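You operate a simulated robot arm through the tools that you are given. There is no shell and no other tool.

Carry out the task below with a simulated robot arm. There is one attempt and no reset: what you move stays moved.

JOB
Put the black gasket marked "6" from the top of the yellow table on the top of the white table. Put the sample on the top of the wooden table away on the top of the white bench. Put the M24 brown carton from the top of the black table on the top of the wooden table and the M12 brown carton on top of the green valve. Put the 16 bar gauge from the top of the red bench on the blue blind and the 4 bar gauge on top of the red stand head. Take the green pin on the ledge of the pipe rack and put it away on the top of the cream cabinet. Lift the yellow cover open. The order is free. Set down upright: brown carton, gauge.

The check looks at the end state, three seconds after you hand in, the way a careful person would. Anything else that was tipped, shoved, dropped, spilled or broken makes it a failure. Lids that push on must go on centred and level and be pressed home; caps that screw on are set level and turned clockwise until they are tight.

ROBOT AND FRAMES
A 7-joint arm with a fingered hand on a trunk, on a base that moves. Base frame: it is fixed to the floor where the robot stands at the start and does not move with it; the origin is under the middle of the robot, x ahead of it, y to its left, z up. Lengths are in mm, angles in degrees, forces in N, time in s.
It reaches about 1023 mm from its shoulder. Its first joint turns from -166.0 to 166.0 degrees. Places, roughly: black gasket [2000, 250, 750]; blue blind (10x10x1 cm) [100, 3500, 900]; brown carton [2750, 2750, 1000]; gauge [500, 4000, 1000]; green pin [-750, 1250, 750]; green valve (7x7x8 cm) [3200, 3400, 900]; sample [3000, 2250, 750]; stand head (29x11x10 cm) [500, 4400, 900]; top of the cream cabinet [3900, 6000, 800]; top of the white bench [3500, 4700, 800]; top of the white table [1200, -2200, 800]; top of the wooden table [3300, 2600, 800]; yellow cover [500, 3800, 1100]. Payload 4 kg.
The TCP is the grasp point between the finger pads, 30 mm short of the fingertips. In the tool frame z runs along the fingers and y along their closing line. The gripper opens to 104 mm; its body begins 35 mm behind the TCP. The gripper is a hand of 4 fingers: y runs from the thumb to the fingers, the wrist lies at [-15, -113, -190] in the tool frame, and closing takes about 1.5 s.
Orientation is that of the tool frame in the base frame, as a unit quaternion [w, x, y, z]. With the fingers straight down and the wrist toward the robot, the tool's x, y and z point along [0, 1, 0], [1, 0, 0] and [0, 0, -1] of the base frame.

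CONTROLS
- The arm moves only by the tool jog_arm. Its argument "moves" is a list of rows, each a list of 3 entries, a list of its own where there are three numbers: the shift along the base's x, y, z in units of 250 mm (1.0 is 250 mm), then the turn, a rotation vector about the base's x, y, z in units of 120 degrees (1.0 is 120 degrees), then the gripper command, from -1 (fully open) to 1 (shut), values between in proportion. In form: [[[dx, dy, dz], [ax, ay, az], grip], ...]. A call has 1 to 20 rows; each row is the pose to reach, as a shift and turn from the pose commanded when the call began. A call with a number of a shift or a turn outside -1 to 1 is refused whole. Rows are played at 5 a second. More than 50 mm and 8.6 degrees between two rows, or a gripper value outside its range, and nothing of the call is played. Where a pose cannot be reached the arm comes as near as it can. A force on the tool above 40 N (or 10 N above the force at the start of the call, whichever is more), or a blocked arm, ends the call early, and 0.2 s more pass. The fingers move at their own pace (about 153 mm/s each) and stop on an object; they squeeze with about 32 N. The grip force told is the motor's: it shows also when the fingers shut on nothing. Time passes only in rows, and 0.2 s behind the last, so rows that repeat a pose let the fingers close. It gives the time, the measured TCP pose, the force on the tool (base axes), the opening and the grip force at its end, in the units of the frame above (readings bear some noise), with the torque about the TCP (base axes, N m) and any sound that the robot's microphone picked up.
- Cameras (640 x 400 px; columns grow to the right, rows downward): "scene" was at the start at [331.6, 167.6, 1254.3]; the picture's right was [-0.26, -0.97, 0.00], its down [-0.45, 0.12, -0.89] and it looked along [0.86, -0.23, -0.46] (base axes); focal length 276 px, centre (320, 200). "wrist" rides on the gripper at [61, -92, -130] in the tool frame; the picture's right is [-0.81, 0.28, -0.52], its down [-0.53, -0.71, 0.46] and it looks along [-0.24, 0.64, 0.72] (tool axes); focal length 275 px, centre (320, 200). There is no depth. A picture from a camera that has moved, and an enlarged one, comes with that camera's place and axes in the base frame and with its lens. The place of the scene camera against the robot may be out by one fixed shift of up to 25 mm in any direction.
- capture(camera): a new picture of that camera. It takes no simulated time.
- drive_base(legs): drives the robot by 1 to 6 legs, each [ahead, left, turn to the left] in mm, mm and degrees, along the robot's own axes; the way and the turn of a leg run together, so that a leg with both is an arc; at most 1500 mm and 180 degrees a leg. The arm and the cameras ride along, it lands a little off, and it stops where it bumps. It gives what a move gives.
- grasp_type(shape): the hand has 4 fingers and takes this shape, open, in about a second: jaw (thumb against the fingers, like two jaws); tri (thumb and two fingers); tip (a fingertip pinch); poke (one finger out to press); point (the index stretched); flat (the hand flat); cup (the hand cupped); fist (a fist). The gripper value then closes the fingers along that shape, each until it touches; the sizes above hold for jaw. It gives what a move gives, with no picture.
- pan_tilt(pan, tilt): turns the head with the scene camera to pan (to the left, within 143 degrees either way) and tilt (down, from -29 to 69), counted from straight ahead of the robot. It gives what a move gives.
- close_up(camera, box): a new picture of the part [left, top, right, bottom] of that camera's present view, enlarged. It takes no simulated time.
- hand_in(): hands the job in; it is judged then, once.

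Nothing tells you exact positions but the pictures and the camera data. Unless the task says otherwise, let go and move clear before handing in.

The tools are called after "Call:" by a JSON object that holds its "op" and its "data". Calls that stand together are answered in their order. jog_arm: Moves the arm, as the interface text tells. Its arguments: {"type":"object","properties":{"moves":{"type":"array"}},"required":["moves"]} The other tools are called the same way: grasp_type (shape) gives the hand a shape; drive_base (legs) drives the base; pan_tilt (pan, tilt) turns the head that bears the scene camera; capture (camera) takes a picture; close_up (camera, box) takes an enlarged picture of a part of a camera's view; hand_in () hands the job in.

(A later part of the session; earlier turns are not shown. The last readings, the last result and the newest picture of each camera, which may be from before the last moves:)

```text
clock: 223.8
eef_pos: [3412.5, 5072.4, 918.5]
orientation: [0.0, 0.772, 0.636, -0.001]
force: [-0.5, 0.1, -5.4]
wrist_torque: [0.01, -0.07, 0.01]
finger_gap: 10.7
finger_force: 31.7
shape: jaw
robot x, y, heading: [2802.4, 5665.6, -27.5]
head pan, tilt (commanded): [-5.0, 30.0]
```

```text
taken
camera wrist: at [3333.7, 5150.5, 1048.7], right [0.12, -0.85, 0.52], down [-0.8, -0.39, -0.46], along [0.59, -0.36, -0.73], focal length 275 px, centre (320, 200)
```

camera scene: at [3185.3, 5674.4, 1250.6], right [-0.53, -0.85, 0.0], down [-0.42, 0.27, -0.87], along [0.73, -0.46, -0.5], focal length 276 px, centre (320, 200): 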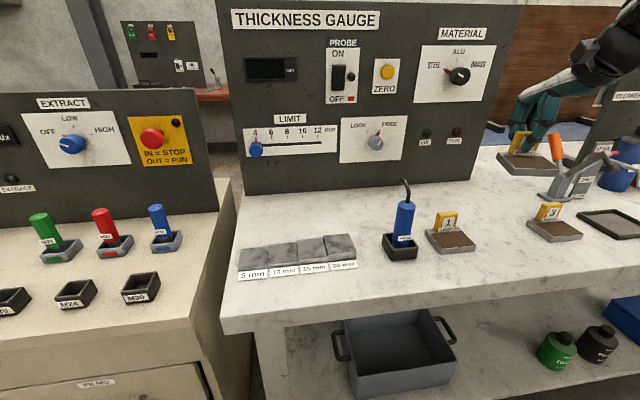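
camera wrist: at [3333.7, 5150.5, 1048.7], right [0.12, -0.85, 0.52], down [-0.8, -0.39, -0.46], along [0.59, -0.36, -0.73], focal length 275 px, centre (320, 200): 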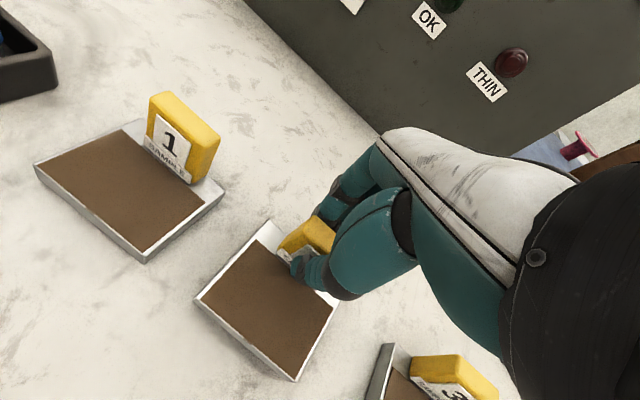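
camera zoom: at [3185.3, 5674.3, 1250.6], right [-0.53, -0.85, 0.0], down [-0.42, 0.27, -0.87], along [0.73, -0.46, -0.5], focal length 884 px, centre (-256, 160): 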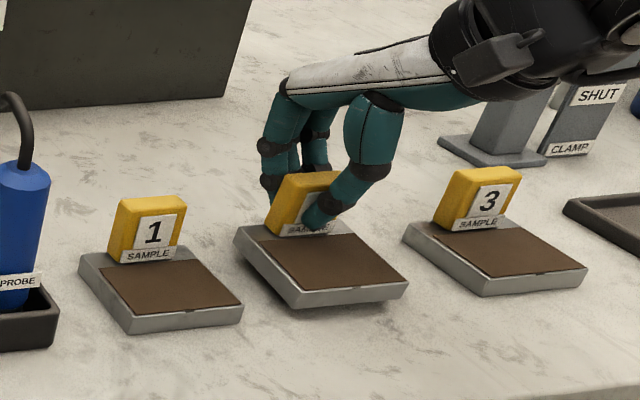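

It is centred and level between its neighbours. I'll lower the last centimetre gently.

Call:
{"op": "jog_arm", "data": {"moves": [[[0, 0, -0.012], [0, 0, 0], 1], [[0, 0, -0.024], [0, 0, 0], 1], [[0, 0, -0.034], [0, 0, 0], 1], [[0, 0, -0.034], [0, 0, 0], 1]]}}

Call:
{"op": "close_up", "data": {"camera": "scene", "box": [400, 150, 600, 275]}}

```text
clock: 224.8
eef_pos: [3411.9, 5073.0, 909.9]
orientation: [0.0, 0.772, 0.636, -0.001]
force: [-0.1, -0.9, -3.2]
wrist_torque: [-0.02, -0.07, 0.02]
finger_gap: 10.7
finger_force: 31.7
shape: jaw
robot x, y, heading: [2800.7, 5662.0, -27.3]
head pan, tilt (commanded): [-5.0, 30.0]
```

```text
3.20 times, centred on (500, 212) of scene
camera zoom: at [3185.3, 5674.3, 1250.6], right [-0.53, -0.85, 0.0], down [-0.42, 0.27, -0.87], along [0.73, -0.46, -0.5], focal length 884 px, centre (-256, 160)
```

zoom: 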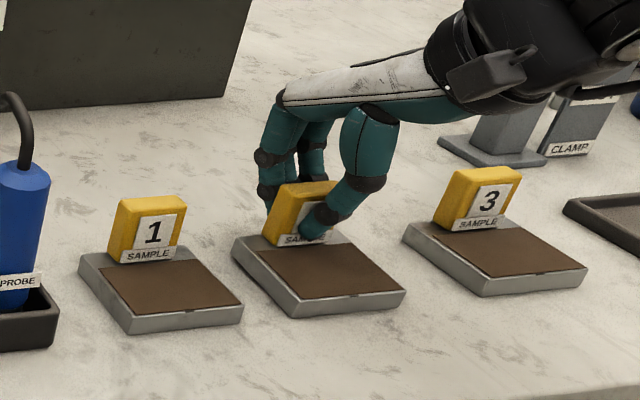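

First contact is showing, as the force is already reduced. A few more millimetres to seat it flat.

Call:
{"op": "jog_arm", "data": {"moves": [[[0, 0, -0.008], [0, 0, 0], 1], [[0, 0, -0.012], [0, 0, 0], 1], [[0, 0, -0.012], [0, 0, 0], 1]]}}

```text
clock: 225.6
eef_pos: [3411.8, 5071.2, 907.4]
orientation: [0.0, 0.772, 0.636, -0.001]
force: [0.2, 0.4, -3.4]
wrist_torque: [-0.02, 0.01, 0.04]
finger_gap: 10.9
finger_force: 31.7
shape: jaw
robot x, y, heading: [2800.9, 5666.4, -27.3]
head pan, tilt (commanded): [-5.0, 30.0]
```

Call:
{"op": "jog_arm", "data": {"moves": [[[0, 0, -0.008], [0, 0, 0], 1], [[0, 0, -0.012], [0, 0, 0], 1], [[0, 0, -0.012], [0, 0, 0], 1]]}}

Call:
{"op": "close_up", "data": {"camera": "scene", "box": [440, 150, 560, 260]}}

```text
clock: 226.4
eef_pos: [3413.1, 5071.3, 905.4]
orientation: [0.001, 0.772, 0.636, 0.0]
force: [-3.3, -0.4, 18.7]
wrist_torque: [0.01, 0.12, 0.04]
finger_gap: 11.5
finger_force: 32.2
shape: jaw
robot x, y, heading: [2797.9, 5664.5, -27.5]
head pan, tilt (commanded): [-5.0, 30.0]
```

```text
3.64 times, centred on (500, 205) of scene
camera zoom: at [3184.6, 5674.9, 1250.8], right [-0.53, -0.85, 0.0], down [-0.42, 0.27, -0.87], along [0.73, -0.46, -0.5], focal length 1005 px, centre (-334, 182)
```

zoom: 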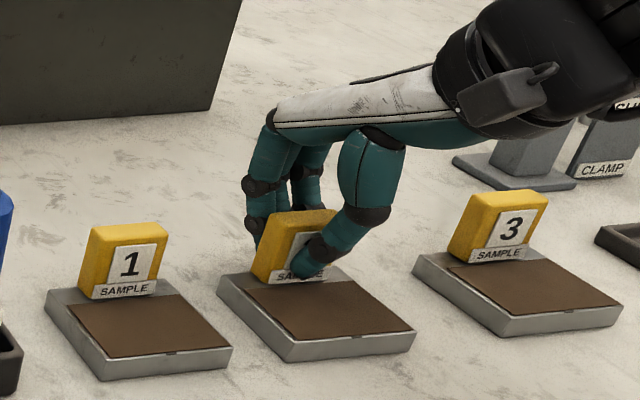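

It is seated flat. I'll unload slightly, open the fingers and lift away.

Call:
{"op": "jog_arm", "data": {"moves": [[[0, 0, 0.008], [0, 0, 0], 1], [[0, 0, 0.008], [0, 0, 0], 0.7], [[0, 0, 0.008], [0, 0, 0], 0.5], [[0, 0, 0.008], [0, 0, 0], 0.3], [[0, 0, 0.008], [0, 0, 0], 0.1], [[0, 0, 0.008], [0, 0, 0], 0], [[0, 0, 0.008], [0, 0, 0], 0], [[0, 0, 0.008], [0, 0, 0], 0]]}}

Call:
{"op": "close_up", "data": {"camera": "scene", "box": [440, 150, 560, 260]}}

```text
clock: 228.2
eef_pos: [3413.0, 5072.4, 905.4]
orientation: [0.0, 0.771, 0.636, 0.0]
force: [-0.1, 0.1, -0.1]
wrist_torque: [0.02, 0.02, 0.0]
finger_gap: 51.8
finger_force: 0.1
shape: jaw
robot x, y, heading: [2799.1, 5665.0, -27.4]
head pan, tilt (commanded): [-5.0, 30.0]
```

```text
3.64 times, centred on (500, 205) of scene
camera zoom: at [3185.2, 5674.4, 1250.6], right [-0.53, -0.85, 0.0], down [-0.42, 0.27, -0.87], along [0.73, -0.46, -0.5], focal length 1005 px, centre (-334, 182)
```

zoom: 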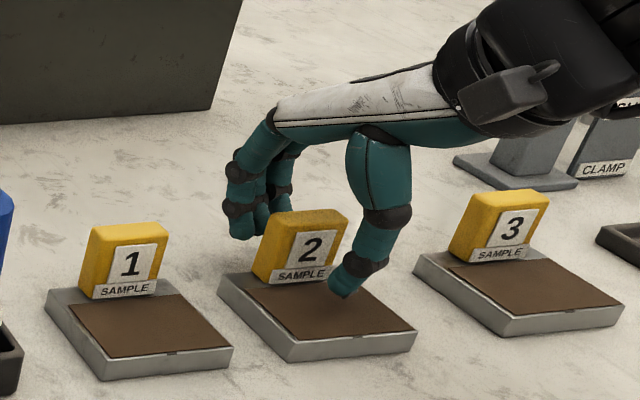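

Sample 2 stands flat between 1 and 3. Now I'll raise the hand straight up and retract.

Call:
{"op": "jog_arm", "data": {"moves": [[[0, 0, 0.05], [0, 0, 0], 0], [[0, 0, 0.15], [0, 0, 0], 0], [[0, 0, 0.3], [0, 0, 0], 0], [[0, 0, 0.48], [0, 0, 0], -0.2], [[0, 0, 0.66], [0, 0, 0], -0.5], [[0, 0, 0.84], [0, 0, 0], -1], [[0, 0, 1.0], [0, 0, 0], -1]]}}

Call:
{"op": "jog_arm", "data": {"moves": [[[-0.15, 0.07, 0], [0, 0, -0.03], -1], [[-0.3, 0.15, 0], [0, 0, -0.06], -1], [[-0.45, 0.22, 0], [0, 0, -0.1], -1], [[-0.6, 0.3, 0], [0, 0, -0.13], -1], [[-0.7, 0.35, 0], [0, 0, -0.13], -1]]}}

Call:
{"op": "capture", "data": {"camera": "scene"}}

```text
clock: 229.8
eef_pos: [3412.1, 5070.6, 1158.4]
orientation: [-0.001, 0.772, 0.636, 0.0]
force: [0.0, -0.6, 0.1]
wrist_torque: [0.01, 0.03, -0.01]
finger_gap: 103.8
finger_force: 0.2
shape: jaw
robot x, y, heading: [2802.0, 5666.2, -27.3]
head pan, tilt (commanded): [-5.0, 30.0]
```

```text
clock: 231.0
eef_pos: [3236.4, 5160.0, 1156.9]
orientation: [0.0, 0.851, 0.526, 0.0]
force: [0.3, -0.4, 0.1]
wrist_torque: [0.03, -0.02, -0.02]
finger_gap: 103.6
finger_force: 0.0
shape: jaw
robot x, y, heading: [2798.8, 5663.2, -27.2]
head pan, tilt (commanded): [-5.0, 30.0]
```

```text
taken
camera scene: at [3185.4, 5674.3, 1250.6], right [-0.53, -0.85, 0.0], down [-0.42, 0.27, -0.87], along [0.73, -0.46, -0.5], focal length 276 px, centre (320, 200)
```

scene: 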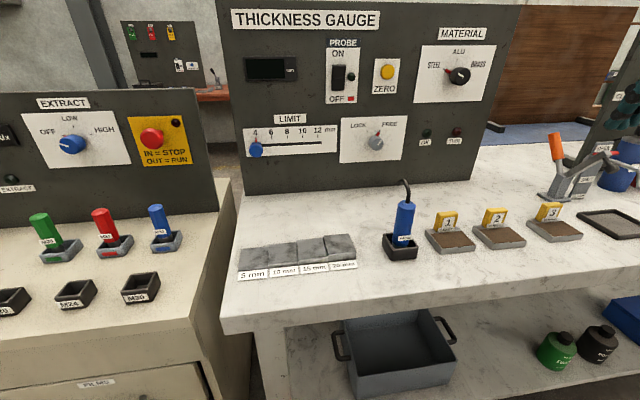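

All three samples are in a tidy row. Next are the brown cartons, so I'll slide right along the aisle, still facing the tables, to the black table.

Call:
{"op": "drive_base", "data": {"legs": [[0, 0, 2.2], [0, -1200, 0], [0, -1150, 0]]}}

Call:
{"op": "pan_tilt", "data": {"pan": 0, "tilt": 28}}

Call:
{"op": "capture", "data": {"camera": "scene"}}

Call:
{"op": "capture", "data": {"camera": "wrist"}}

```text
clock: 242.8
eef_pos: [2268.2, 3071.0, 1157.0]
orientation: [0.001, 0.838, 0.546, 0.0]
force: [0.0, -0.3, -0.2]
wrist_torque: [-0.01, 0.01, -0.01]
finger_gap: 103.9
finger_force: 0.0
shape: jaw
robot x, y, heading: [1806.3, 3551.9, -24.2]
head pan, tilt (commanded): [-5.0, 30.0]
```

```text
clock: 243.5
eef_pos: [2267.4, 3072.6, 1157.9]
orientation: [0.0, 0.838, 0.546, 0.0]
force: [-0.2, -0.6, -0.1]
wrist_torque: [-0.01, 0.03, -0.06]
finger_gap: 103.6
finger_force: 0.0
shape: jaw
robot x, y, heading: [1805.6, 3550.5, -24.2]
head pan, tilt (commanded): [0.0, 28.0]
```

```text
taken
camera scene: at [2194.3, 3589.7, 1253.8], right [-0.41, -0.91, 0.0], down [-0.43, 0.19, -0.88], along [0.8, -0.36, -0.47], focal length 276 px, centre (320, 200)
```

scene: 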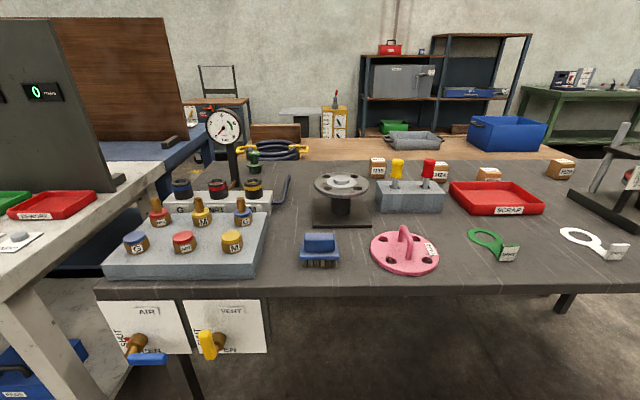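

```text
taken
camera wrist: at [2206.6, 3165.4, 1287.6], right [-0.07, -0.85, 0.52], down [-0.87, -0.2, -0.46], along [0.49, -0.48, -0.72], focal length 275 px, centre (320, 200)
```

wrist: 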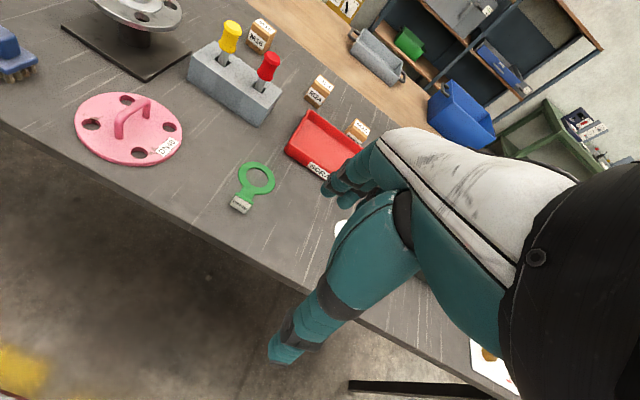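

From here the carton row is visible behind the yellow and red tools and the scrap tray. I'll zoom in to read their labels.

Call:
{"op": "close_up", "data": {"camera": "scene", "box": [340, 130, 600, 230]}}

Call:
{"op": "close_up", "data": {"camera": "wrist", "box": [220, 0, 380, 160]}}

Call:
{"op": "close_up", "data": {"camera": "scene", "box": [180, 100, 360, 220]}}

```text
2.46 times, centred on (470, 180) of scene
camera zoom: at [2194.3, 3589.7, 1253.8], right [-0.41, -0.91, 0.0], down [-0.43, 0.19, -0.88], along [0.8, -0.36, -0.47], focal length 680 px, centre (-49, 249)
```

zoom: 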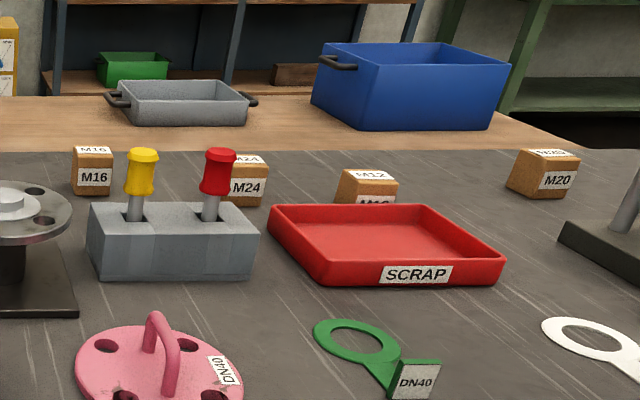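

```text
2.50 times, centred on (300, 80) of wrist
camera zoom: at [2206.6, 3165.4, 1287.6], right [-0.07, -0.85, 0.52], down [-0.87, -0.2, -0.46], along [0.49, -0.48, -0.72], focal length 688 px, centre (370, 500)
```

zoom: 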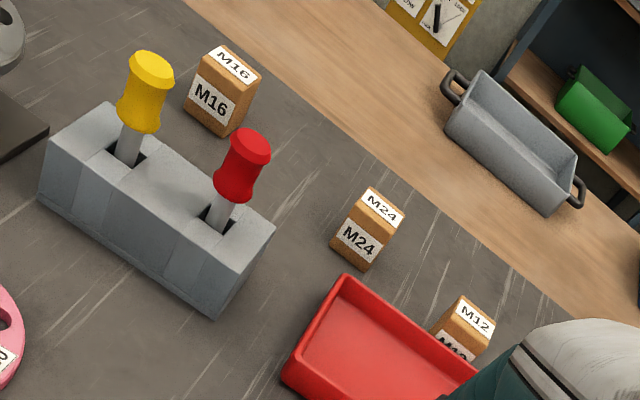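

```text
3.33 times, centred on (270, 160) of scene
camera zoom: at [2194.3, 3589.7, 1253.8], right [-0.41, -0.91, 0.0], down [-0.43, 0.19, -0.88], along [0.8, -0.36, -0.47], focal length 921 px, centre (487, 333)
```

zoom: 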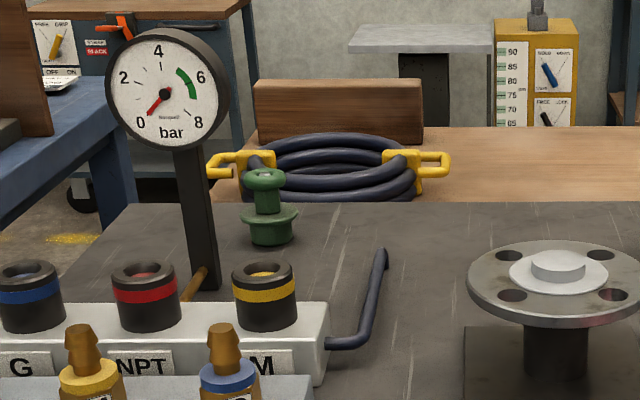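

Left to right the cartons are M16, M24, M12 and M20, each about 50 mm. The green valve stands near the black table's far-left corner. I'll drive closer to the table to bring the cartons into comfortable reach.

Call:
{"op": "drive_base", "data": {"legs": [[360, 0, -0.8]]}}

Call:
{"op": "pan_tilt", "data": {"pan": -10, "tilt": 32}}

Call:
{"op": "capture", "data": {"camera": "scene"}}

Call:
{"op": "capture", "data": {"camera": "wrist"}}

```text
clock: 245.9
eef_pos: [2580.8, 2930.9, 1157.6]
orientation: [0.0, 0.837, 0.546, 0.0]
force: [-0.2, 0.3, -0.1]
wrist_torque: [0.03, 0.01, 0.0]
finger_gap: 103.8
finger_force: 0.1
shape: jaw
robot x, y, heading: [2123.1, 3409.0, -24.5]
head pan, tilt (commanded): [0.0, 28.0]
```

```text
clock: 246.6
eef_pos: [2581.1, 2930.5, 1157.5]
orientation: [0.0, 0.837, 0.546, 0.0]
force: [-0.6, -0.7, -0.8]
wrist_torque: [0.01, 0.02, 0.01]
finger_gap: 103.6
finger_force: 0.1
shape: jaw
robot x, y, heading: [2123.2, 3411.7, -24.5]
head pan, tilt (commanded): [-10.0, 32.0]
```

```text
taken
camera scene: at [2500.0, 3435.4, 1247.5], right [-0.56, -0.83, 0.0], down [-0.44, 0.3, -0.85], along [0.7, -0.48, -0.53], focal length 276 px, centre (320, 200)
```

scene: 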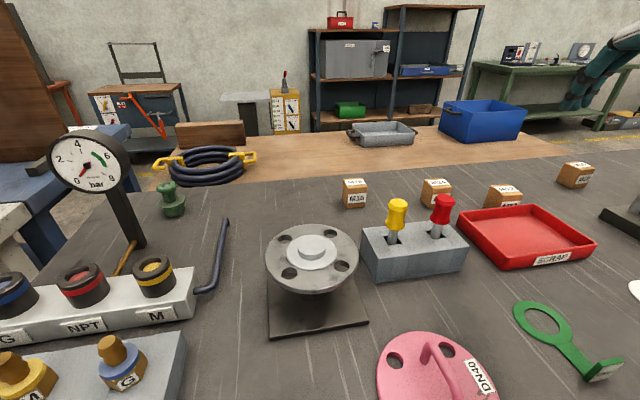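

```text
taken
camera wrist: at [2521.5, 3024.0, 1287.6], right [-0.07, -0.85, 0.52], down [-0.87, -0.2, -0.46], along [0.49, -0.48, -0.72], focal length 275 px, centre (320, 200)
```

wrist: 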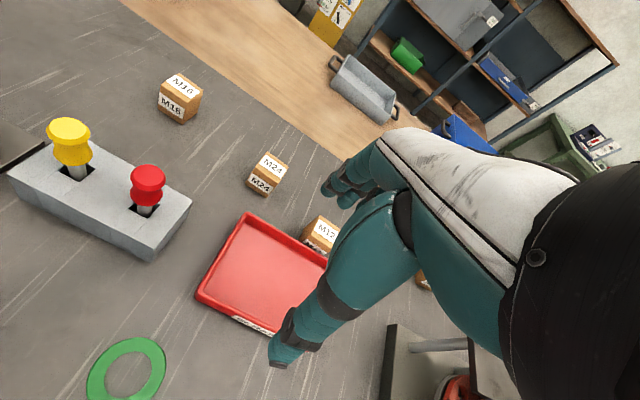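

The cartons are within reach now. I'll zoom in on M24 in the wrist view for a precise fix.

Call:
{"op": "close_up", "data": {"camera": "wrist", "box": [220, 130, 348, 210]}}

```text
5.00 times, centred on (284, 170) of wrist
camera zoom: at [2521.5, 3024.0, 1287.6], right [-0.07, -0.85, 0.52], down [-0.87, -0.2, -0.46], along [0.49, -0.48, -0.72], focal length 1376 px, centre (500, 350)
```

zoom: 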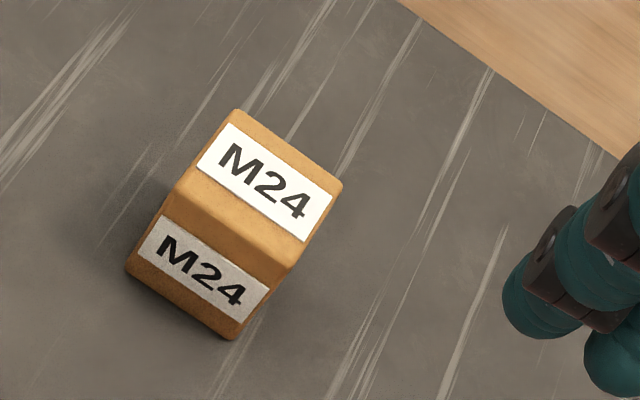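

M24's top centre is at (2822.5, 2869.5, 909), it is a 48 mm cube, and the table surface is at z≈861. I'll move over it and lower partway.

Call:
{"op": "jog_arm", "data": {"moves": [[[0.16, -0.04, 0], [0, 0, -0.004], -1], [[0.32, -0.08, 0], [0, 0, -0.008], -1], [[0.48, -0.12, 0], [0, 0, -0.01], -1], [[0.64, -0.16, 0], [0, 0, -0.01], -1], [[0.8, -0.2, 0], [0, 0, -0.01], -1], [[0.966, -0.244, 0], [0, 0, -0.01], -1], [[0.966, -0.244, -0.18], [0, 0, -0.01], -1], [[0.966, -0.244, -0.36], [0, 0, -0.01], -1], [[0.966, -0.244, -0.54], [0, 0, -0.01], -1], [[0.966, -0.244, -0.72], [0, 0, -0.01], -1], [[0.966, -0.244, -0.72], [0, 0, -0.01], -1]]}}

Call:
{"op": "capture", "data": {"camera": "wrist"}}

Call:
{"op": "close_up", "data": {"camera": "scene", "box": [340, 110, 560, 240]}}

```text
clock: 249.0
eef_pos: [2824.2, 2869.9, 975.6]
orientation: [0.0, 0.843, 0.538, 0.0]
force: [-0.4, -0.6, -1.5]
wrist_torque: [0.01, 0.03, -0.04]
finger_gap: 103.8
finger_force: 0.0
shape: jaw
robot x, y, heading: [2120.7, 3413.2, -24.5]
head pan, tilt (commanded): [-10.0, 32.0]
```

```text
taken
camera wrist: at [2766.3, 2965.3, 1106.5], right [-0.09, -0.85, 0.52], down [-0.87, -0.18, -0.46], along [0.48, -0.49, -0.72], focal length 275 px, centre (320, 200)
```

wrist: 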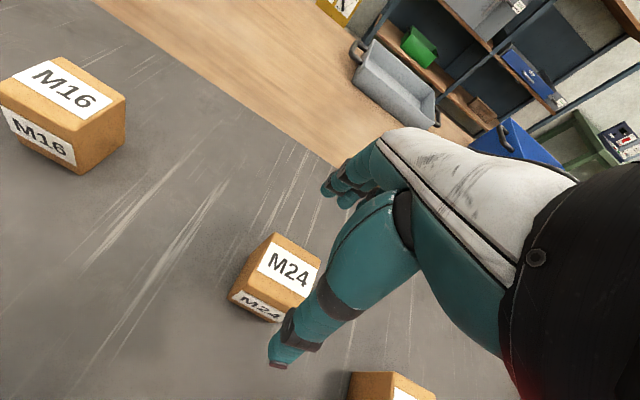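

```text
2.91 times, centred on (450, 175) of scene
camera zoom: at [2499.9, 3435.4, 1247.5], right [-0.56, -0.83, 0.0], down [-0.44, 0.3, -0.85], along [0.7, -0.48, -0.53], focal length 804 px, centre (-58, 273)
```

zoom: 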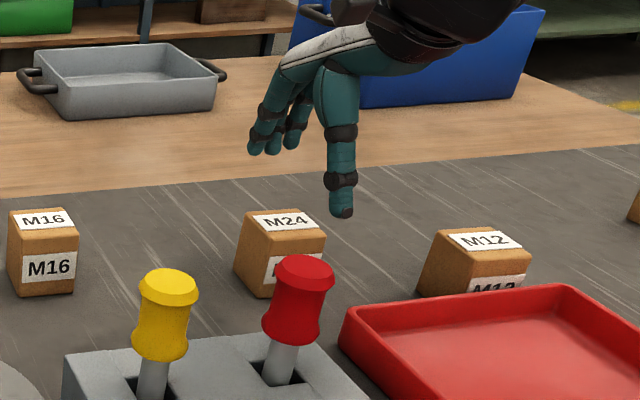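

The hand is over M24. A quick zoom will refine the alignment before I descend.

Call:
{"op": "close_up", "data": {"camera": "wrist", "box": [220, 220, 348, 330]}}

```text
3.64 times, centred on (284, 275) of wrist
camera zoom: at [2766.3, 2965.3, 1106.5], right [-0.09, -0.85, 0.52], down [-0.87, -0.18, -0.46], along [0.48, -0.49, -0.72], focal length 1001 px, centre (451, -73)
```

zoom: 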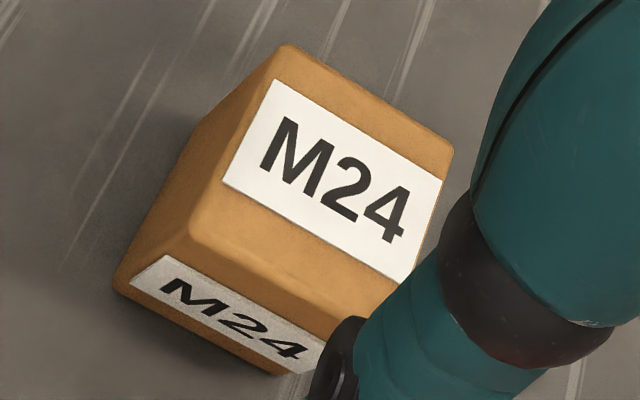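

Alignment is within 2 mm. I'll descend and grip M24.

Call:
{"op": "jog_arm", "data": {"moves": [[[0.003, 0.007, -0.12], [0, 0, 0], -1], [[0.003, 0.007, -0.24], [0, 0, 0], -1], [[0.003, 0.007, -0.31], [0, 0, 0], -1], [[0.003, 0.007, -0.31], [0, 0, 0], -1], [[0.003, 0.007, -0.31], [0, 0, 0], 0], [[0.003, 0.007, -0.31], [0, 0, 0], 0.3], [[0.003, 0.007, -0.31], [0, 0, 0], 0.6], [[0.003, 0.007, -0.31], [0, 0, 0], 1], [[0.003, 0.007, -0.31], [0, 0, 0], 1], [[0.003, 0.007, -0.31], [0, 0, 0], 1], [[0.003, 0.007, -0.31], [0, 0, 0], 1], [[0.003, 0.007, -0.31], [0, 0, 0], 1]]}}

Call:
{"op": "capture", "data": {"camera": "wrist"}}

Call:
{"op": "close_up", "data": {"camera": "scene", "box": [340, 110, 560, 240]}}

```text
clock: 251.6
eef_pos: [2822.6, 2871.4, 898.6]
orientation: [0.0, 0.843, 0.537, 0.0]
force: [1.0, 0.4, 0.4]
wrist_torque: [0.02, 0.0, 0.03]
finger_gap: 43.6
finger_force: 31.7
shape: jaw
robot x, y, heading: [2124.9, 3411.2, -24.4]
head pan, tilt (commanded): [-10.0, 32.0]
```

```text
taken
camera wrist: at [2765.1, 2966.8, 1029.5], right [-0.09, -0.85, 0.52], down [-0.87, -0.18, -0.46], along [0.48, -0.49, -0.73], focal length 275 px, centre (320, 200)
```

wrist: 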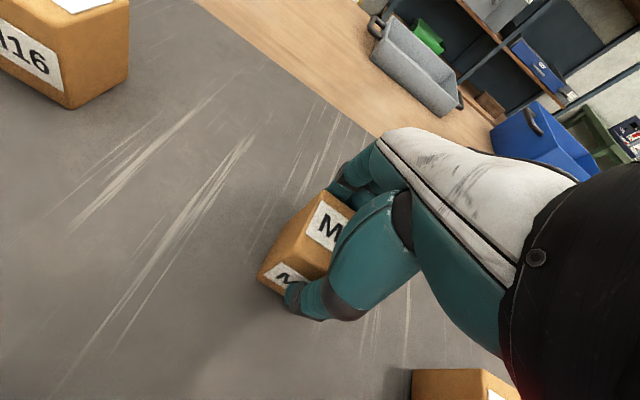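

```text
2.91 times, centred on (450, 175) of scene
camera zoom: at [2500.0, 3435.4, 1247.5], right [-0.56, -0.83, 0.0], down [-0.44, 0.3, -0.85], along [0.7, -0.48, -0.53], focal length 804 px, centre (-58, 273)
```

zoom: 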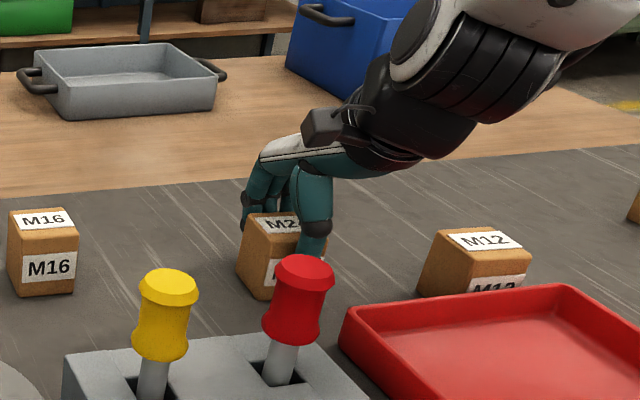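

M24 is gripped. I'll lift it clear and try extending over to the wooden table behind.

Call:
{"op": "jog_arm", "data": {"moves": [[[0, 0, 0.04], [0, 0, 0], 1], [[0, 0, 0.14], [0, 0, 0], 1], [[0, 0, 0.3], [0, 0, 0], 1], [[0, 0, 0.48], [0, 0, 0], 1], [[0, 0, 0.6], [0, 0, 0], 1], [[0, 0, 0.6], [0, 0, 0], 1]]}}

Call:
{"op": "jog_arm", "data": {"moves": [[[0.17, -0.08, 0], [0, 0, 0], 1], [[0.34, -0.16, 0], [0, 0, 0], 1], [[0.51, -0.24, 0], [0, 0, 0], 1], [[0.68, -0.32, 0], [0, 0, 0], 1], [[0.85, -0.4, 0], [0, 0, 0], 1], [[1.0, -0.47, 0], [0, 0, 0], 1], [[1.0, -0.47, 0], [0, 0, 0], 1]]}}

Call:
{"op": "capture", "data": {"camera": "scene"}}

Call:
{"op": "capture", "data": {"camera": "wrist"}}

```text
clock: 253.0
eef_pos: [2824.3, 2870.8, 1050.9]
orientation: [0.001, 0.843, 0.538, 0.0]
force: [0.4, -0.2, -3.3]
wrist_torque: [0.04, 0.01, 0.01]
finger_gap: 43.3
finger_force: 31.3
shape: jaw
robot x, y, heading: [2121.0, 3414.6, -24.4]
head pan, tilt (commanded): [-10.0, 32.0]
```

```text
clock: 254.6
eef_pos: [3075.3, 2754.5, 1049.9]
orientation: [0.0, 0.843, 0.538, -0.001]
force: [1.1, 0.0, -3.7]
wrist_torque: [0.03, 0.0, -0.04]
finger_gap: 43.3
finger_force: 31.3
shape: jaw
robot x, y, heading: [2123.8, 3411.1, -24.5]
head pan, tilt (commanded): [-10.0, 32.0]
```

```text
taken
camera scene: at [2500.0, 3435.4, 1247.5], right [-0.56, -0.83, 0.0], down [-0.44, 0.3, -0.85], along [0.7, -0.48, -0.53], focal length 276 px, centre (320, 200)
```

scene: 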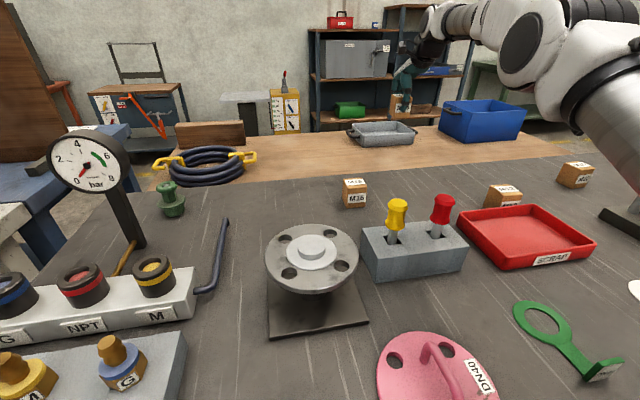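

```text
taken
camera wrist: at [3017.1, 2848.1, 1179.4], right [-0.09, -0.85, 0.52], down [-0.87, -0.18, -0.45], along [0.48, -0.49, -0.73], focal length 275 px, centre (320, 200)
```

wrist: 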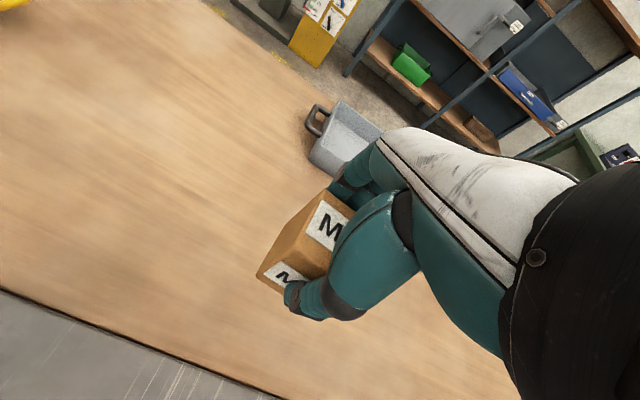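

The arm reaches over the wooden table. I'll go about 60 mm further and then lower the carton.

Call:
{"op": "jog_arm", "data": {"moves": [[[0.11, -0.05, 0], [0, 0, 0], 1], [[0.22, -0.1, 0], [0, 0, 0], 1], [[0.22, -0.1, -0.18], [0, 0, 0], 1], [[0.22, -0.1, -0.36], [0, 0, 0], 1], [[0.22, -0.1, -0.54], [0, 0, 0], 1], [[0.22, -0.1, -0.72], [0, 0, 0], 1], [[0.22, -0.1, -0.84], [0, 0, 0], 1], [[0.22, -0.1, -0.84], [0, 0, 0], 1]]}}

Call:
{"op": "capture", "data": {"camera": "wrist"}}

Call:
{"op": "capture", "data": {"camera": "scene"}}

```text
clock: 256.4
eef_pos: [3109.5, 2738.5, 839.8]
orientation: [0.0, 0.843, 0.538, 0.0]
force: [0.2, -0.5, -2.5]
wrist_torque: [0.0, 0.03, -0.01]
finger_gap: 43.1
finger_force: 32.0
shape: jaw
out of reach, approached as far as the arm can: row 1, 2, 3, 4, 5, 6, 7, 8
robot x, y, heading: [2124.5, 3412.1, -24.3]
head pan, tilt (commanded): [-10.0, 32.0]
```

```text
taken
camera wrist: at [3051.1, 2832.1, 970.3], right [-0.09, -0.85, 0.52], down [-0.87, -0.18, -0.46], along [0.48, -0.49, -0.72], focal length 275 px, centre (320, 200)
```

wrist: 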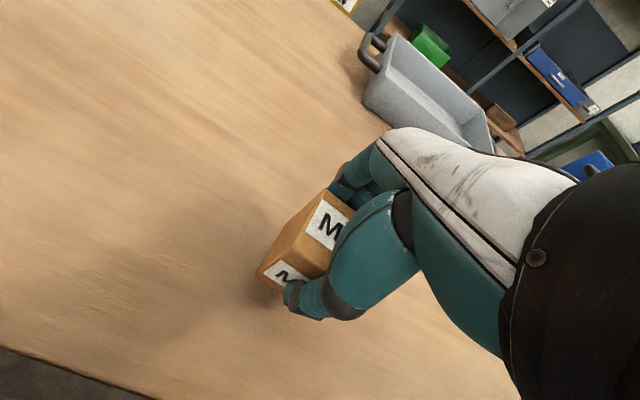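

```text
taken
camera scene: at [2500.0, 3435.4, 1247.5], right [-0.56, -0.83, 0.0], down [-0.44, 0.3, -0.85], along [0.7, -0.48, -0.53], focal length 276 px, centre (320, 200)
```

scene: 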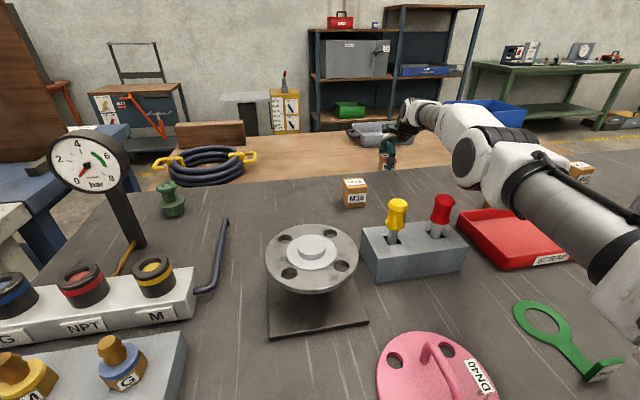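

The arm is at its limit here, but the carton is already well over the wooden table. I'll pull back slightly and read the pose before lowering.

Call:
{"op": "jog_arm", "data": {"moves": [[[-0.07, 0.033, 0], [0, 0, 0], 1], [[-0.12, 0.056, 0], [0, 0, 0], 1], [[-0.12, 0.056, 0], [0, 0, 0], 1]]}}

```text
clock: 257.2
eef_pos: [3078.9, 2752.3, 839.9]
orientation: [-0.001, 0.843, 0.537, 0.0]
force: [-0.3, 0.4, -3.1]
wrist_torque: [-0.04, -0.03, 0.03]
finger_gap: 43.0
finger_force: 32.0
shape: jaw
robot x, y, heading: [2124.5, 3411.4, -24.3]
head pan, tilt (commanded): [-10.0, 32.0]
```

Now at a reachable spot, still well on the table. I'll lower in stages.

Call:
{"op": "jog_arm", "data": {"moves": [[[0, 0, -0.08], [0, 0, 0], 1], [[0, 0, -0.15], [0, 0, 0], 1], [[0, 0, -0.15], [0, 0, 0], 1]]}}

Call:
{"op": "capture", "data": {"camera": "wrist"}}

Call:
{"op": "close_up", "data": {"camera": "scene", "box": [330, 90, 640, 260]}}

```text
clock: 258.0
eef_pos: [3078.5, 2753.3, 804.7]
orientation: [0.0, 0.843, 0.538, 0.0]
force: [0.1, 0.0, -2.9]
wrist_torque: [0.01, 0.01, -0.01]
finger_gap: 43.0
finger_force: 31.7
shape: jaw
robot x, y, heading: [2122.9, 3411.1, -24.5]
head pan, tilt (commanded): [-10.0, 32.0]
```

```text
taken
camera wrist: at [3021.0, 2848.2, 933.8], right [-0.09, -0.85, 0.52], down [-0.87, -0.18, -0.46], along [0.48, -0.49, -0.72], focal length 275 px, centre (320, 200)
```

wrist: 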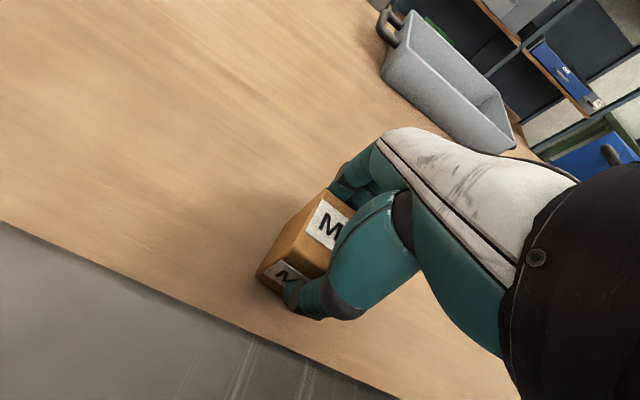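

```text
2.06 times, centred on (485, 175) of scene
camera zoom: at [2500.1, 3435.4, 1247.5], right [-0.56, -0.83, 0.0], down [-0.44, 0.3, -0.85], along [0.7, -0.48, -0.53], focal length 570 px, centre (-21, 252)
```

zoom: 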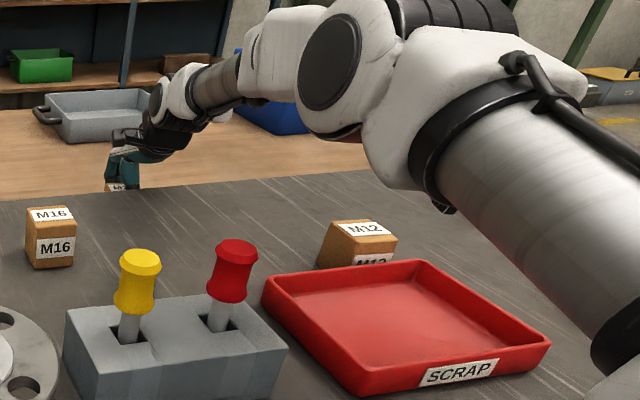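

The elbow and forearm are well clear of the other cartons. I'll lower the remaining ~17 mm gently.

Call:
{"op": "jog_arm", "data": {"moves": [[[0, 0, -0.03], [0, 0, 0], 1], [[0, 0, -0.05], [0, 0, 0], 1], [[0, 0, -0.058], [0, 0, 0], 1], [[0, 0, -0.058], [0, 0, 0], 1]]}}

```text
clock: 259.1
eef_pos: [3081.6, 2751.4, 796.6]
orientation: [0.006, 0.843, 0.538, 0.003]
force: [-3.6, 1.6, 15.7]
wrist_torque: [0.14, 0.27, 0.02]
finger_gap: 44.9
finger_force: 31.8
shape: jaw
robot x, y, heading: [2121.3, 3410.3, -24.2]
head pan, tilt (commanded): [-10.0, 32.0]
stopped in row 4: the force on the tool passed its limit at 41 N (the readings are from after the stop); the commanded pose is now the measured one
```

The carton has touched the table at about z = 758. I'll relieve the pressure a touch and open the hand.

Call:
{"op": "jog_arm", "data": {"moves": [[[0, 0, 0.006], [0, 0, 0], 1], [[0, 0, 0.006], [0, 0, 0], 1]]}}

Call:
{"op": "capture", "data": {"camera": "wrist"}}

```text
clock: 259.6
eef_pos: [3081.2, 2752.4, 797.6]
orientation: [0.004, 0.843, 0.538, 0.002]
force: [-0.9, -3.7, 14.3]
wrist_torque: [-0.06, 0.17, 0.03]
finger_gap: 45.3
finger_force: 31.9
shape: jaw
robot x, y, heading: [2124.2, 3409.2, -24.2]
head pan, tilt (commanded): [-10.0, 32.0]
```

```text
taken
camera wrist: at [3022.6, 2847.9, 926.5], right [-0.1, -0.85, 0.52], down [-0.87, -0.19, -0.46], along [0.49, -0.5, -0.72], focal length 275 px, centre (320, 200)
```

wrist: 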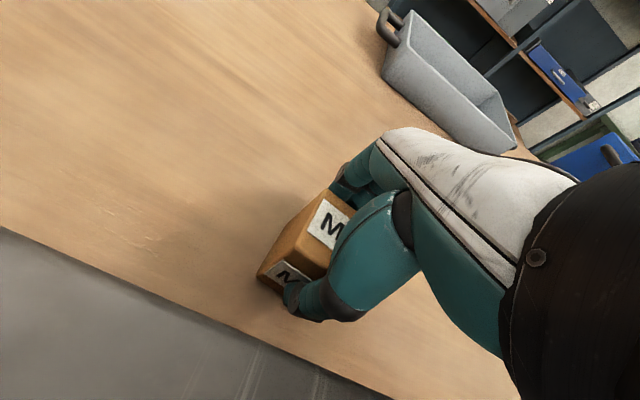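

Call:
{"op": "jog_arm", "data": {"moves": [[[0, 0, 0.006], [0, 0, 0], 1], [[0, 0, 0.008], [0, 0, 0], 0.1], [[0, 0, 0.008], [0, 0, 0], 0], [[0, 0, 0.008], [0, 0, 0], -0.2], [[0, 0, 0.008], [0, 0, 0], -0.5], [[0, 0, 0.008], [0, 0, 0], -0.7], [[0, 0, 0.008], [0, 0, 0], -0.7], [[0, 0, 0.008], [0, 0, 0], -0.7]]}}

Call:
{"op": "capture", "data": {"camera": "wrist"}}

```text
clock: 261.4
eef_pos: [3081.0, 2752.5, 797.7]
orientation: [0.004, 0.843, 0.538, 0.002]
force: [0.6, -0.4, -0.2]
wrist_torque: [0.0, 0.03, -0.01]
finger_gap: 88.1
finger_force: 0.0
shape: jaw
robot x, y, heading: [2118.3, 3409.9, -24.5]
head pan, tilt (commanded): [-10.0, 32.0]
```

```text
taken
camera wrist: at [3022.9, 2847.9, 926.3], right [-0.1, -0.85, 0.52], down [-0.87, -0.18, -0.46], along [0.49, -0.5, -0.72], focal length 275 px, centre (320, 200)
```

wrist: 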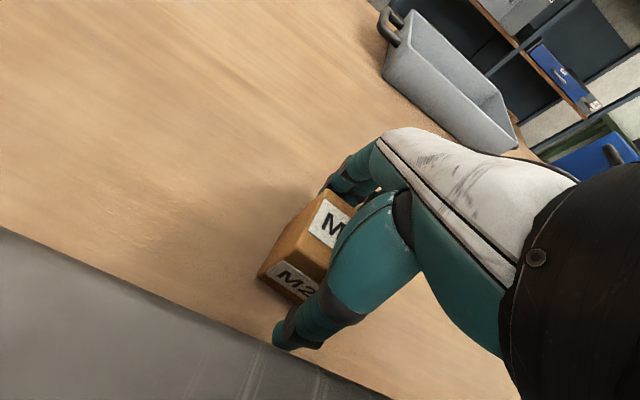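

M24 is standing on the wooden table. I'll lift straight up, check it, and then go for M12.

Call:
{"op": "jog_arm", "data": {"moves": [[[0, 0, 0.05], [0, 0, 0], -0.7], [[0, 0, 0.15], [0, 0, 0], -0.7], [[0, 0, 0.3], [0, 0, 0], -0.7], [[0, 0, 0.48], [0, 0, 0], -0.8], [[0, 0, 0.66], [0, 0, 0], -1], [[0, 0, 0.84], [0, 0, 0], -1], [[0, 0, 1.0], [0, 0, 0], -1]]}}

Call:
{"op": "capture", "data": {"camera": "wrist"}}

Call:
{"op": "jog_arm", "data": {"moves": [[[-0.17, 0.07, 0], [0, 0, 0], -1], [[-0.34, 0.14, 0], [0, 0, 0], -1], [[-0.51, 0.21, 0], [0, 0, 0], -1], [[-0.68, 0.28, 0], [0, 0, 0], -1], [[-0.85, 0.35, 0], [0, 0, 0], -1], [[-1.0, 0.41, 0], [0, 0, 0], -1]]}}

Call:
{"op": "capture", "data": {"camera": "scene"}}

Call:
{"op": "capture", "data": {"camera": "wrist"}}

```text
clock: 263.1
eef_pos: [3084.3, 2750.8, 1047.3]
orientation: [0.005, 0.843, 0.538, 0.001]
force: [0.1, -0.4, 0.0]
wrist_torque: [0.04, 0.03, 0.03]
finger_gap: 103.6
finger_force: 0.1
shape: jaw
robot x, y, heading: [2121.5, 3410.8, -24.3]
head pan, tilt (commanded): [-10.0, 32.0]
```

```text
taken
camera wrist: at [3024.9, 2846.5, 1176.5], right [-0.1, -0.85, 0.52], down [-0.87, -0.18, -0.46], along [0.49, -0.5, -0.72], focal length 275 px, centre (320, 200)
```

wrist: 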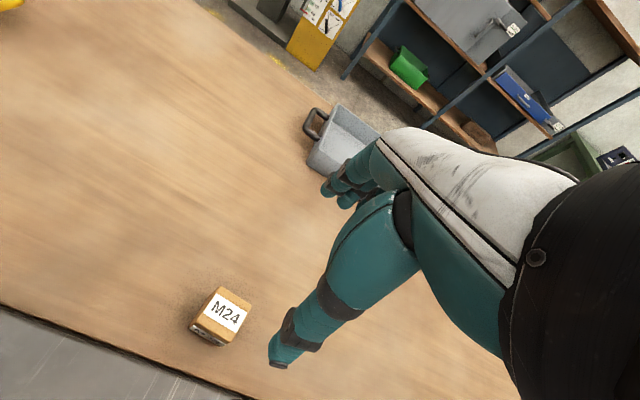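

```text
clock: 264.4
eef_pos: [2834.8, 2855.2, 1044.6]
orientation: [0.004, 0.843, 0.538, 0.001]
force: [-0.4, 0.5, 0.3]
wrist_torque: [0.02, 0.0, -0.03]
finger_gap: 103.9
finger_force: 0.1
shape: jaw
robot x, y, heading: [2118.1, 3412.0, -24.4]
head pan, tilt (commanded): [-10.0, 32.0]
```

```text
taken
camera scene: at [2500.2, 3435.3, 1247.4], right [-0.56, -0.83, 0.0], down [-0.44, 0.3, -0.85], along [0.7, -0.48, -0.53], focal length 276 px, centre (320, 200)
```

scene: 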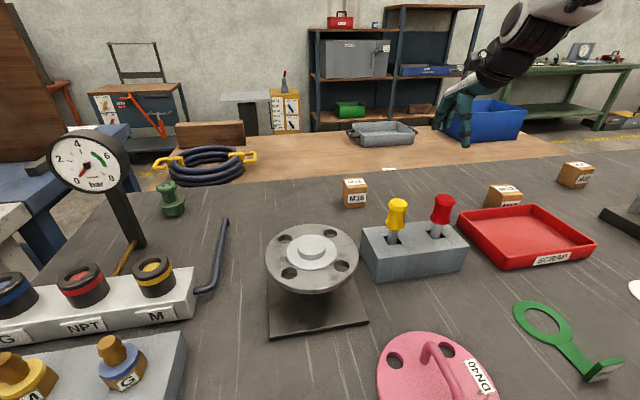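

```text
taken
camera wrist: at [2776.6, 2949.8, 1174.3], right [-0.1, -0.85, 0.52], down [-0.87, -0.19, -0.46], along [0.49, -0.5, -0.72], focal length 275 px, centre (320, 200)
```

wrist: 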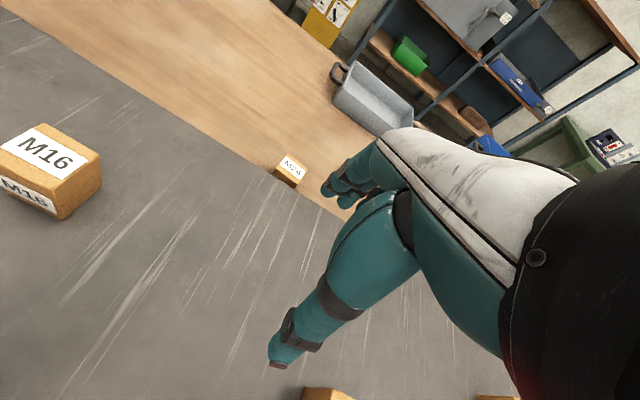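

M24 is upright on the wooden table. Now M12, which sits close behind the scrap tray, so I'll bring the wrist camera over for a good look at the gap.

Call:
{"op": "jog_arm", "data": {"moves": [[[-0.16, -0.04, 0.06], [0, 0, 0], -1], [[-0.32, -0.08, 0.12], [0, 0, 0], -1], [[-0.48, -0.12, 0.18], [0, 0, 0], -1], [[-0.64, -0.16, 0.24], [0, 0, 0], -1], [[-0.8, -0.2, 0.3], [0, 0, 0], -1], [[-0.94, -0.26, 0.3], [0, 0, 0], -1], [[-0.94, -0.26, 0.3], [0, 0, 0], -1]]}}

Call:
{"op": "capture", "data": {"camera": "wrist"}}

Call:
{"op": "close_up", "data": {"camera": "wrist", "box": [200, 110, 360, 230]}}

```text
clock: 266.1
eef_pos: [2595.8, 2788.3, 1124.6]
orientation: [0.004, 0.843, 0.538, 0.002]
force: [0.6, 0.1, 0.3]
wrist_torque: [0.01, -0.02, 0.02]
finger_gap: 103.5
finger_force: 0.0
shape: jaw
robot x, y, heading: [2122.5, 3415.1, -24.4]
head pan, tilt (commanded): [-10.0, 32.0]
```

```text
taken
camera wrist: at [2536.4, 2884.8, 1254.0], right [-0.1, -0.85, 0.52], down [-0.87, -0.18, -0.46], along [0.49, -0.5, -0.72], focal length 275 px, centre (320, 200)
```

wrist: 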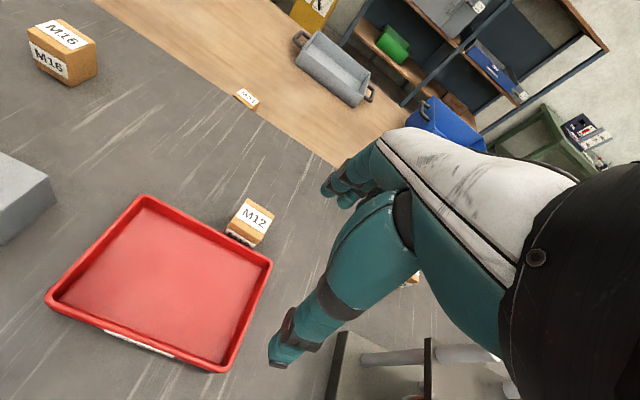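

```text
3.33 times, centred on (280, 170) of wrist
camera zoom: at [2536.4, 2884.8, 1254.0], right [-0.1, -0.85, 0.52], down [-0.87, -0.18, -0.46], along [0.49, -0.5, -0.72], focal length 918 px, centre (453, 300)
```

zoom: 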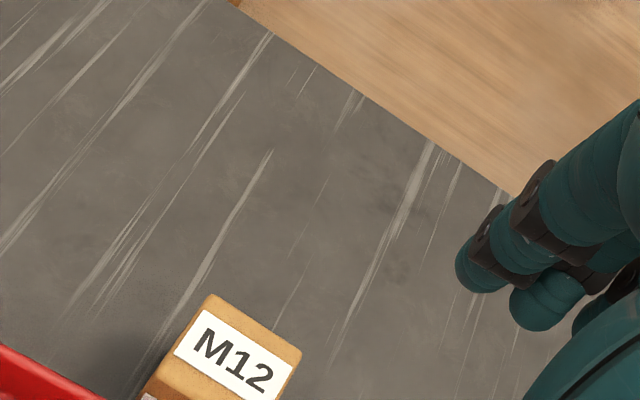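

M12 is right behind the tray rim. I'll zoom in closer to measure the gap.

Call:
{"op": "close_up", "data": {"camera": "wrist", "box": [200, 180, 296, 270]}}

```text
4.44 times, centred on (248, 225) of wrist
camera zoom: at [2536.4, 2884.8, 1254.0], right [-0.1, -0.85, 0.52], down [-0.87, -0.18, -0.46], along [0.49, -0.5, -0.72], focal length 1224 px, centre (640, 89)
```

zoom: 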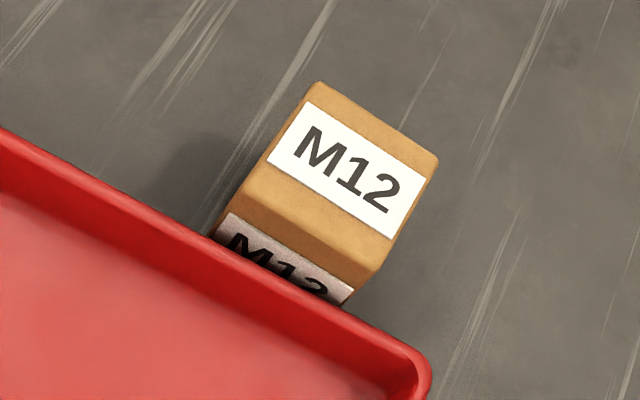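

The carton is only about 9 mm from the tray, so I'll grip it from the sides instead. First I'll level the hand, move over M12, and turn the hand 88° so the wrist is on the right.

Call:
{"op": "jog_arm", "data": {"moves": [[[0.12, -0.02, 0], [0.0022, 0.0037, 0], -1], [[0.24, -0.04, 0], [0.0022, 0.0037, 0], -1], [[0.36, -0.07, 0], [0.0022, 0.0037, 0], -1], [[0.465, -0.092, 0], [0.0022, 0.0037, 0], -1], [[0.465, -0.092, 0], [0.0022, 0.0037, 0], -1]]}}

Call:
{"op": "jog_arm", "data": {"moves": [[[0, 0, 0], [0, 0, 0.06], -1], [[0, 0, 0], [0, 0, 0.12], -1], [[0, 0, 0], [0, 0, 0.18], -1], [[0, 0, 0], [0, 0, 0.24], -1], [[0, 0, 0], [0, 0, 0.3], -1], [[0, 0, 0], [0, 0, 0.36], -1], [[0, 0, 0], [0, 0, 0.42], -1], [[0, 0, 0], [0, 0, 0.48], -1], [[0, 0, 0], [0, 0, 0.54], -1], [[0, 0, 0], [0, 0, 0.6], -1], [[0, 0, 0], [0, 0, 0.66], -1], [[0, 0, 0], [0, 0, 0.72], -1], [[0, 0, 0], [0, 0, 0.7375], -1], [[0, 0, 0], [0, 0, 0.7375], -1]]}}

Call:
{"op": "capture", "data": {"camera": "wrist"}}

Call:
{"op": "capture", "data": {"camera": "scene"}}

```text
clock: 267.2
eef_pos: [2714.2, 2768.3, 1122.9]
orientation: [0.0, 0.843, 0.539, 0.0]
force: [-0.2, 0.0, -0.3]
wrist_torque: [0.0, 0.02, -0.01]
finger_gap: 103.9
finger_force: 0.1
shape: jaw
robot x, y, heading: [2121.7, 3414.4, -24.3]
head pan, tilt (commanded): [-10.0, 32.0]
```

```text
clock: 270.2
eef_pos: [2713.4, 2766.5, 1123.1]
orientation: [-0.001, 0.227, 0.974, 0.0]
force: [-0.6, -0.1, -0.7]
wrist_torque: [-0.01, -0.03, 0.03]
finger_gap: 103.8
finger_force: 0.1
shape: jaw
robot x, y, heading: [2123.3, 3414.5, -24.3]
head pan, tilt (commanded): [-10.0, 32.0]
```

```text
taken
camera wrist: at [2616.3, 2712.7, 1252.8], right [0.85, -0.11, 0.52], down [0.16, -0.88, -0.45], along [0.5, 0.47, -0.72], focal length 275 px, centre (320, 200)
```

wrist: 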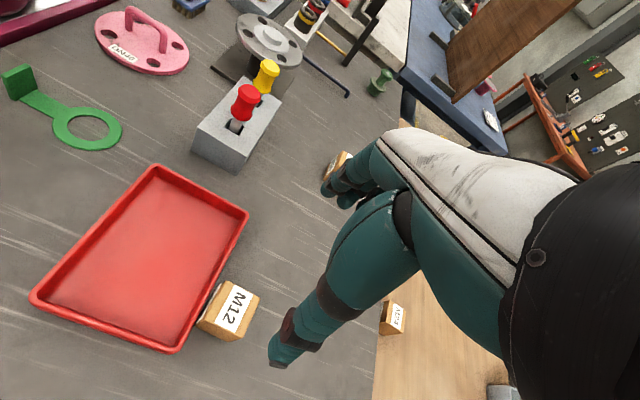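

```text
taken
camera scene: at [2500.0, 3435.5, 1247.5], right [-0.56, -0.83, 0.0], down [-0.44, 0.3, -0.85], along [0.7, -0.48, -0.53], focal length 276 px, centre (320, 200)
```

scene: 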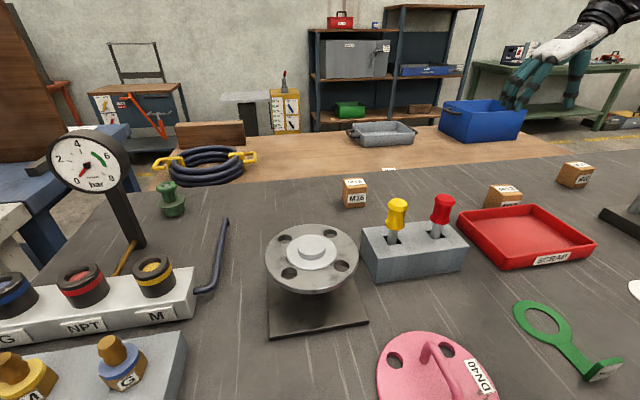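

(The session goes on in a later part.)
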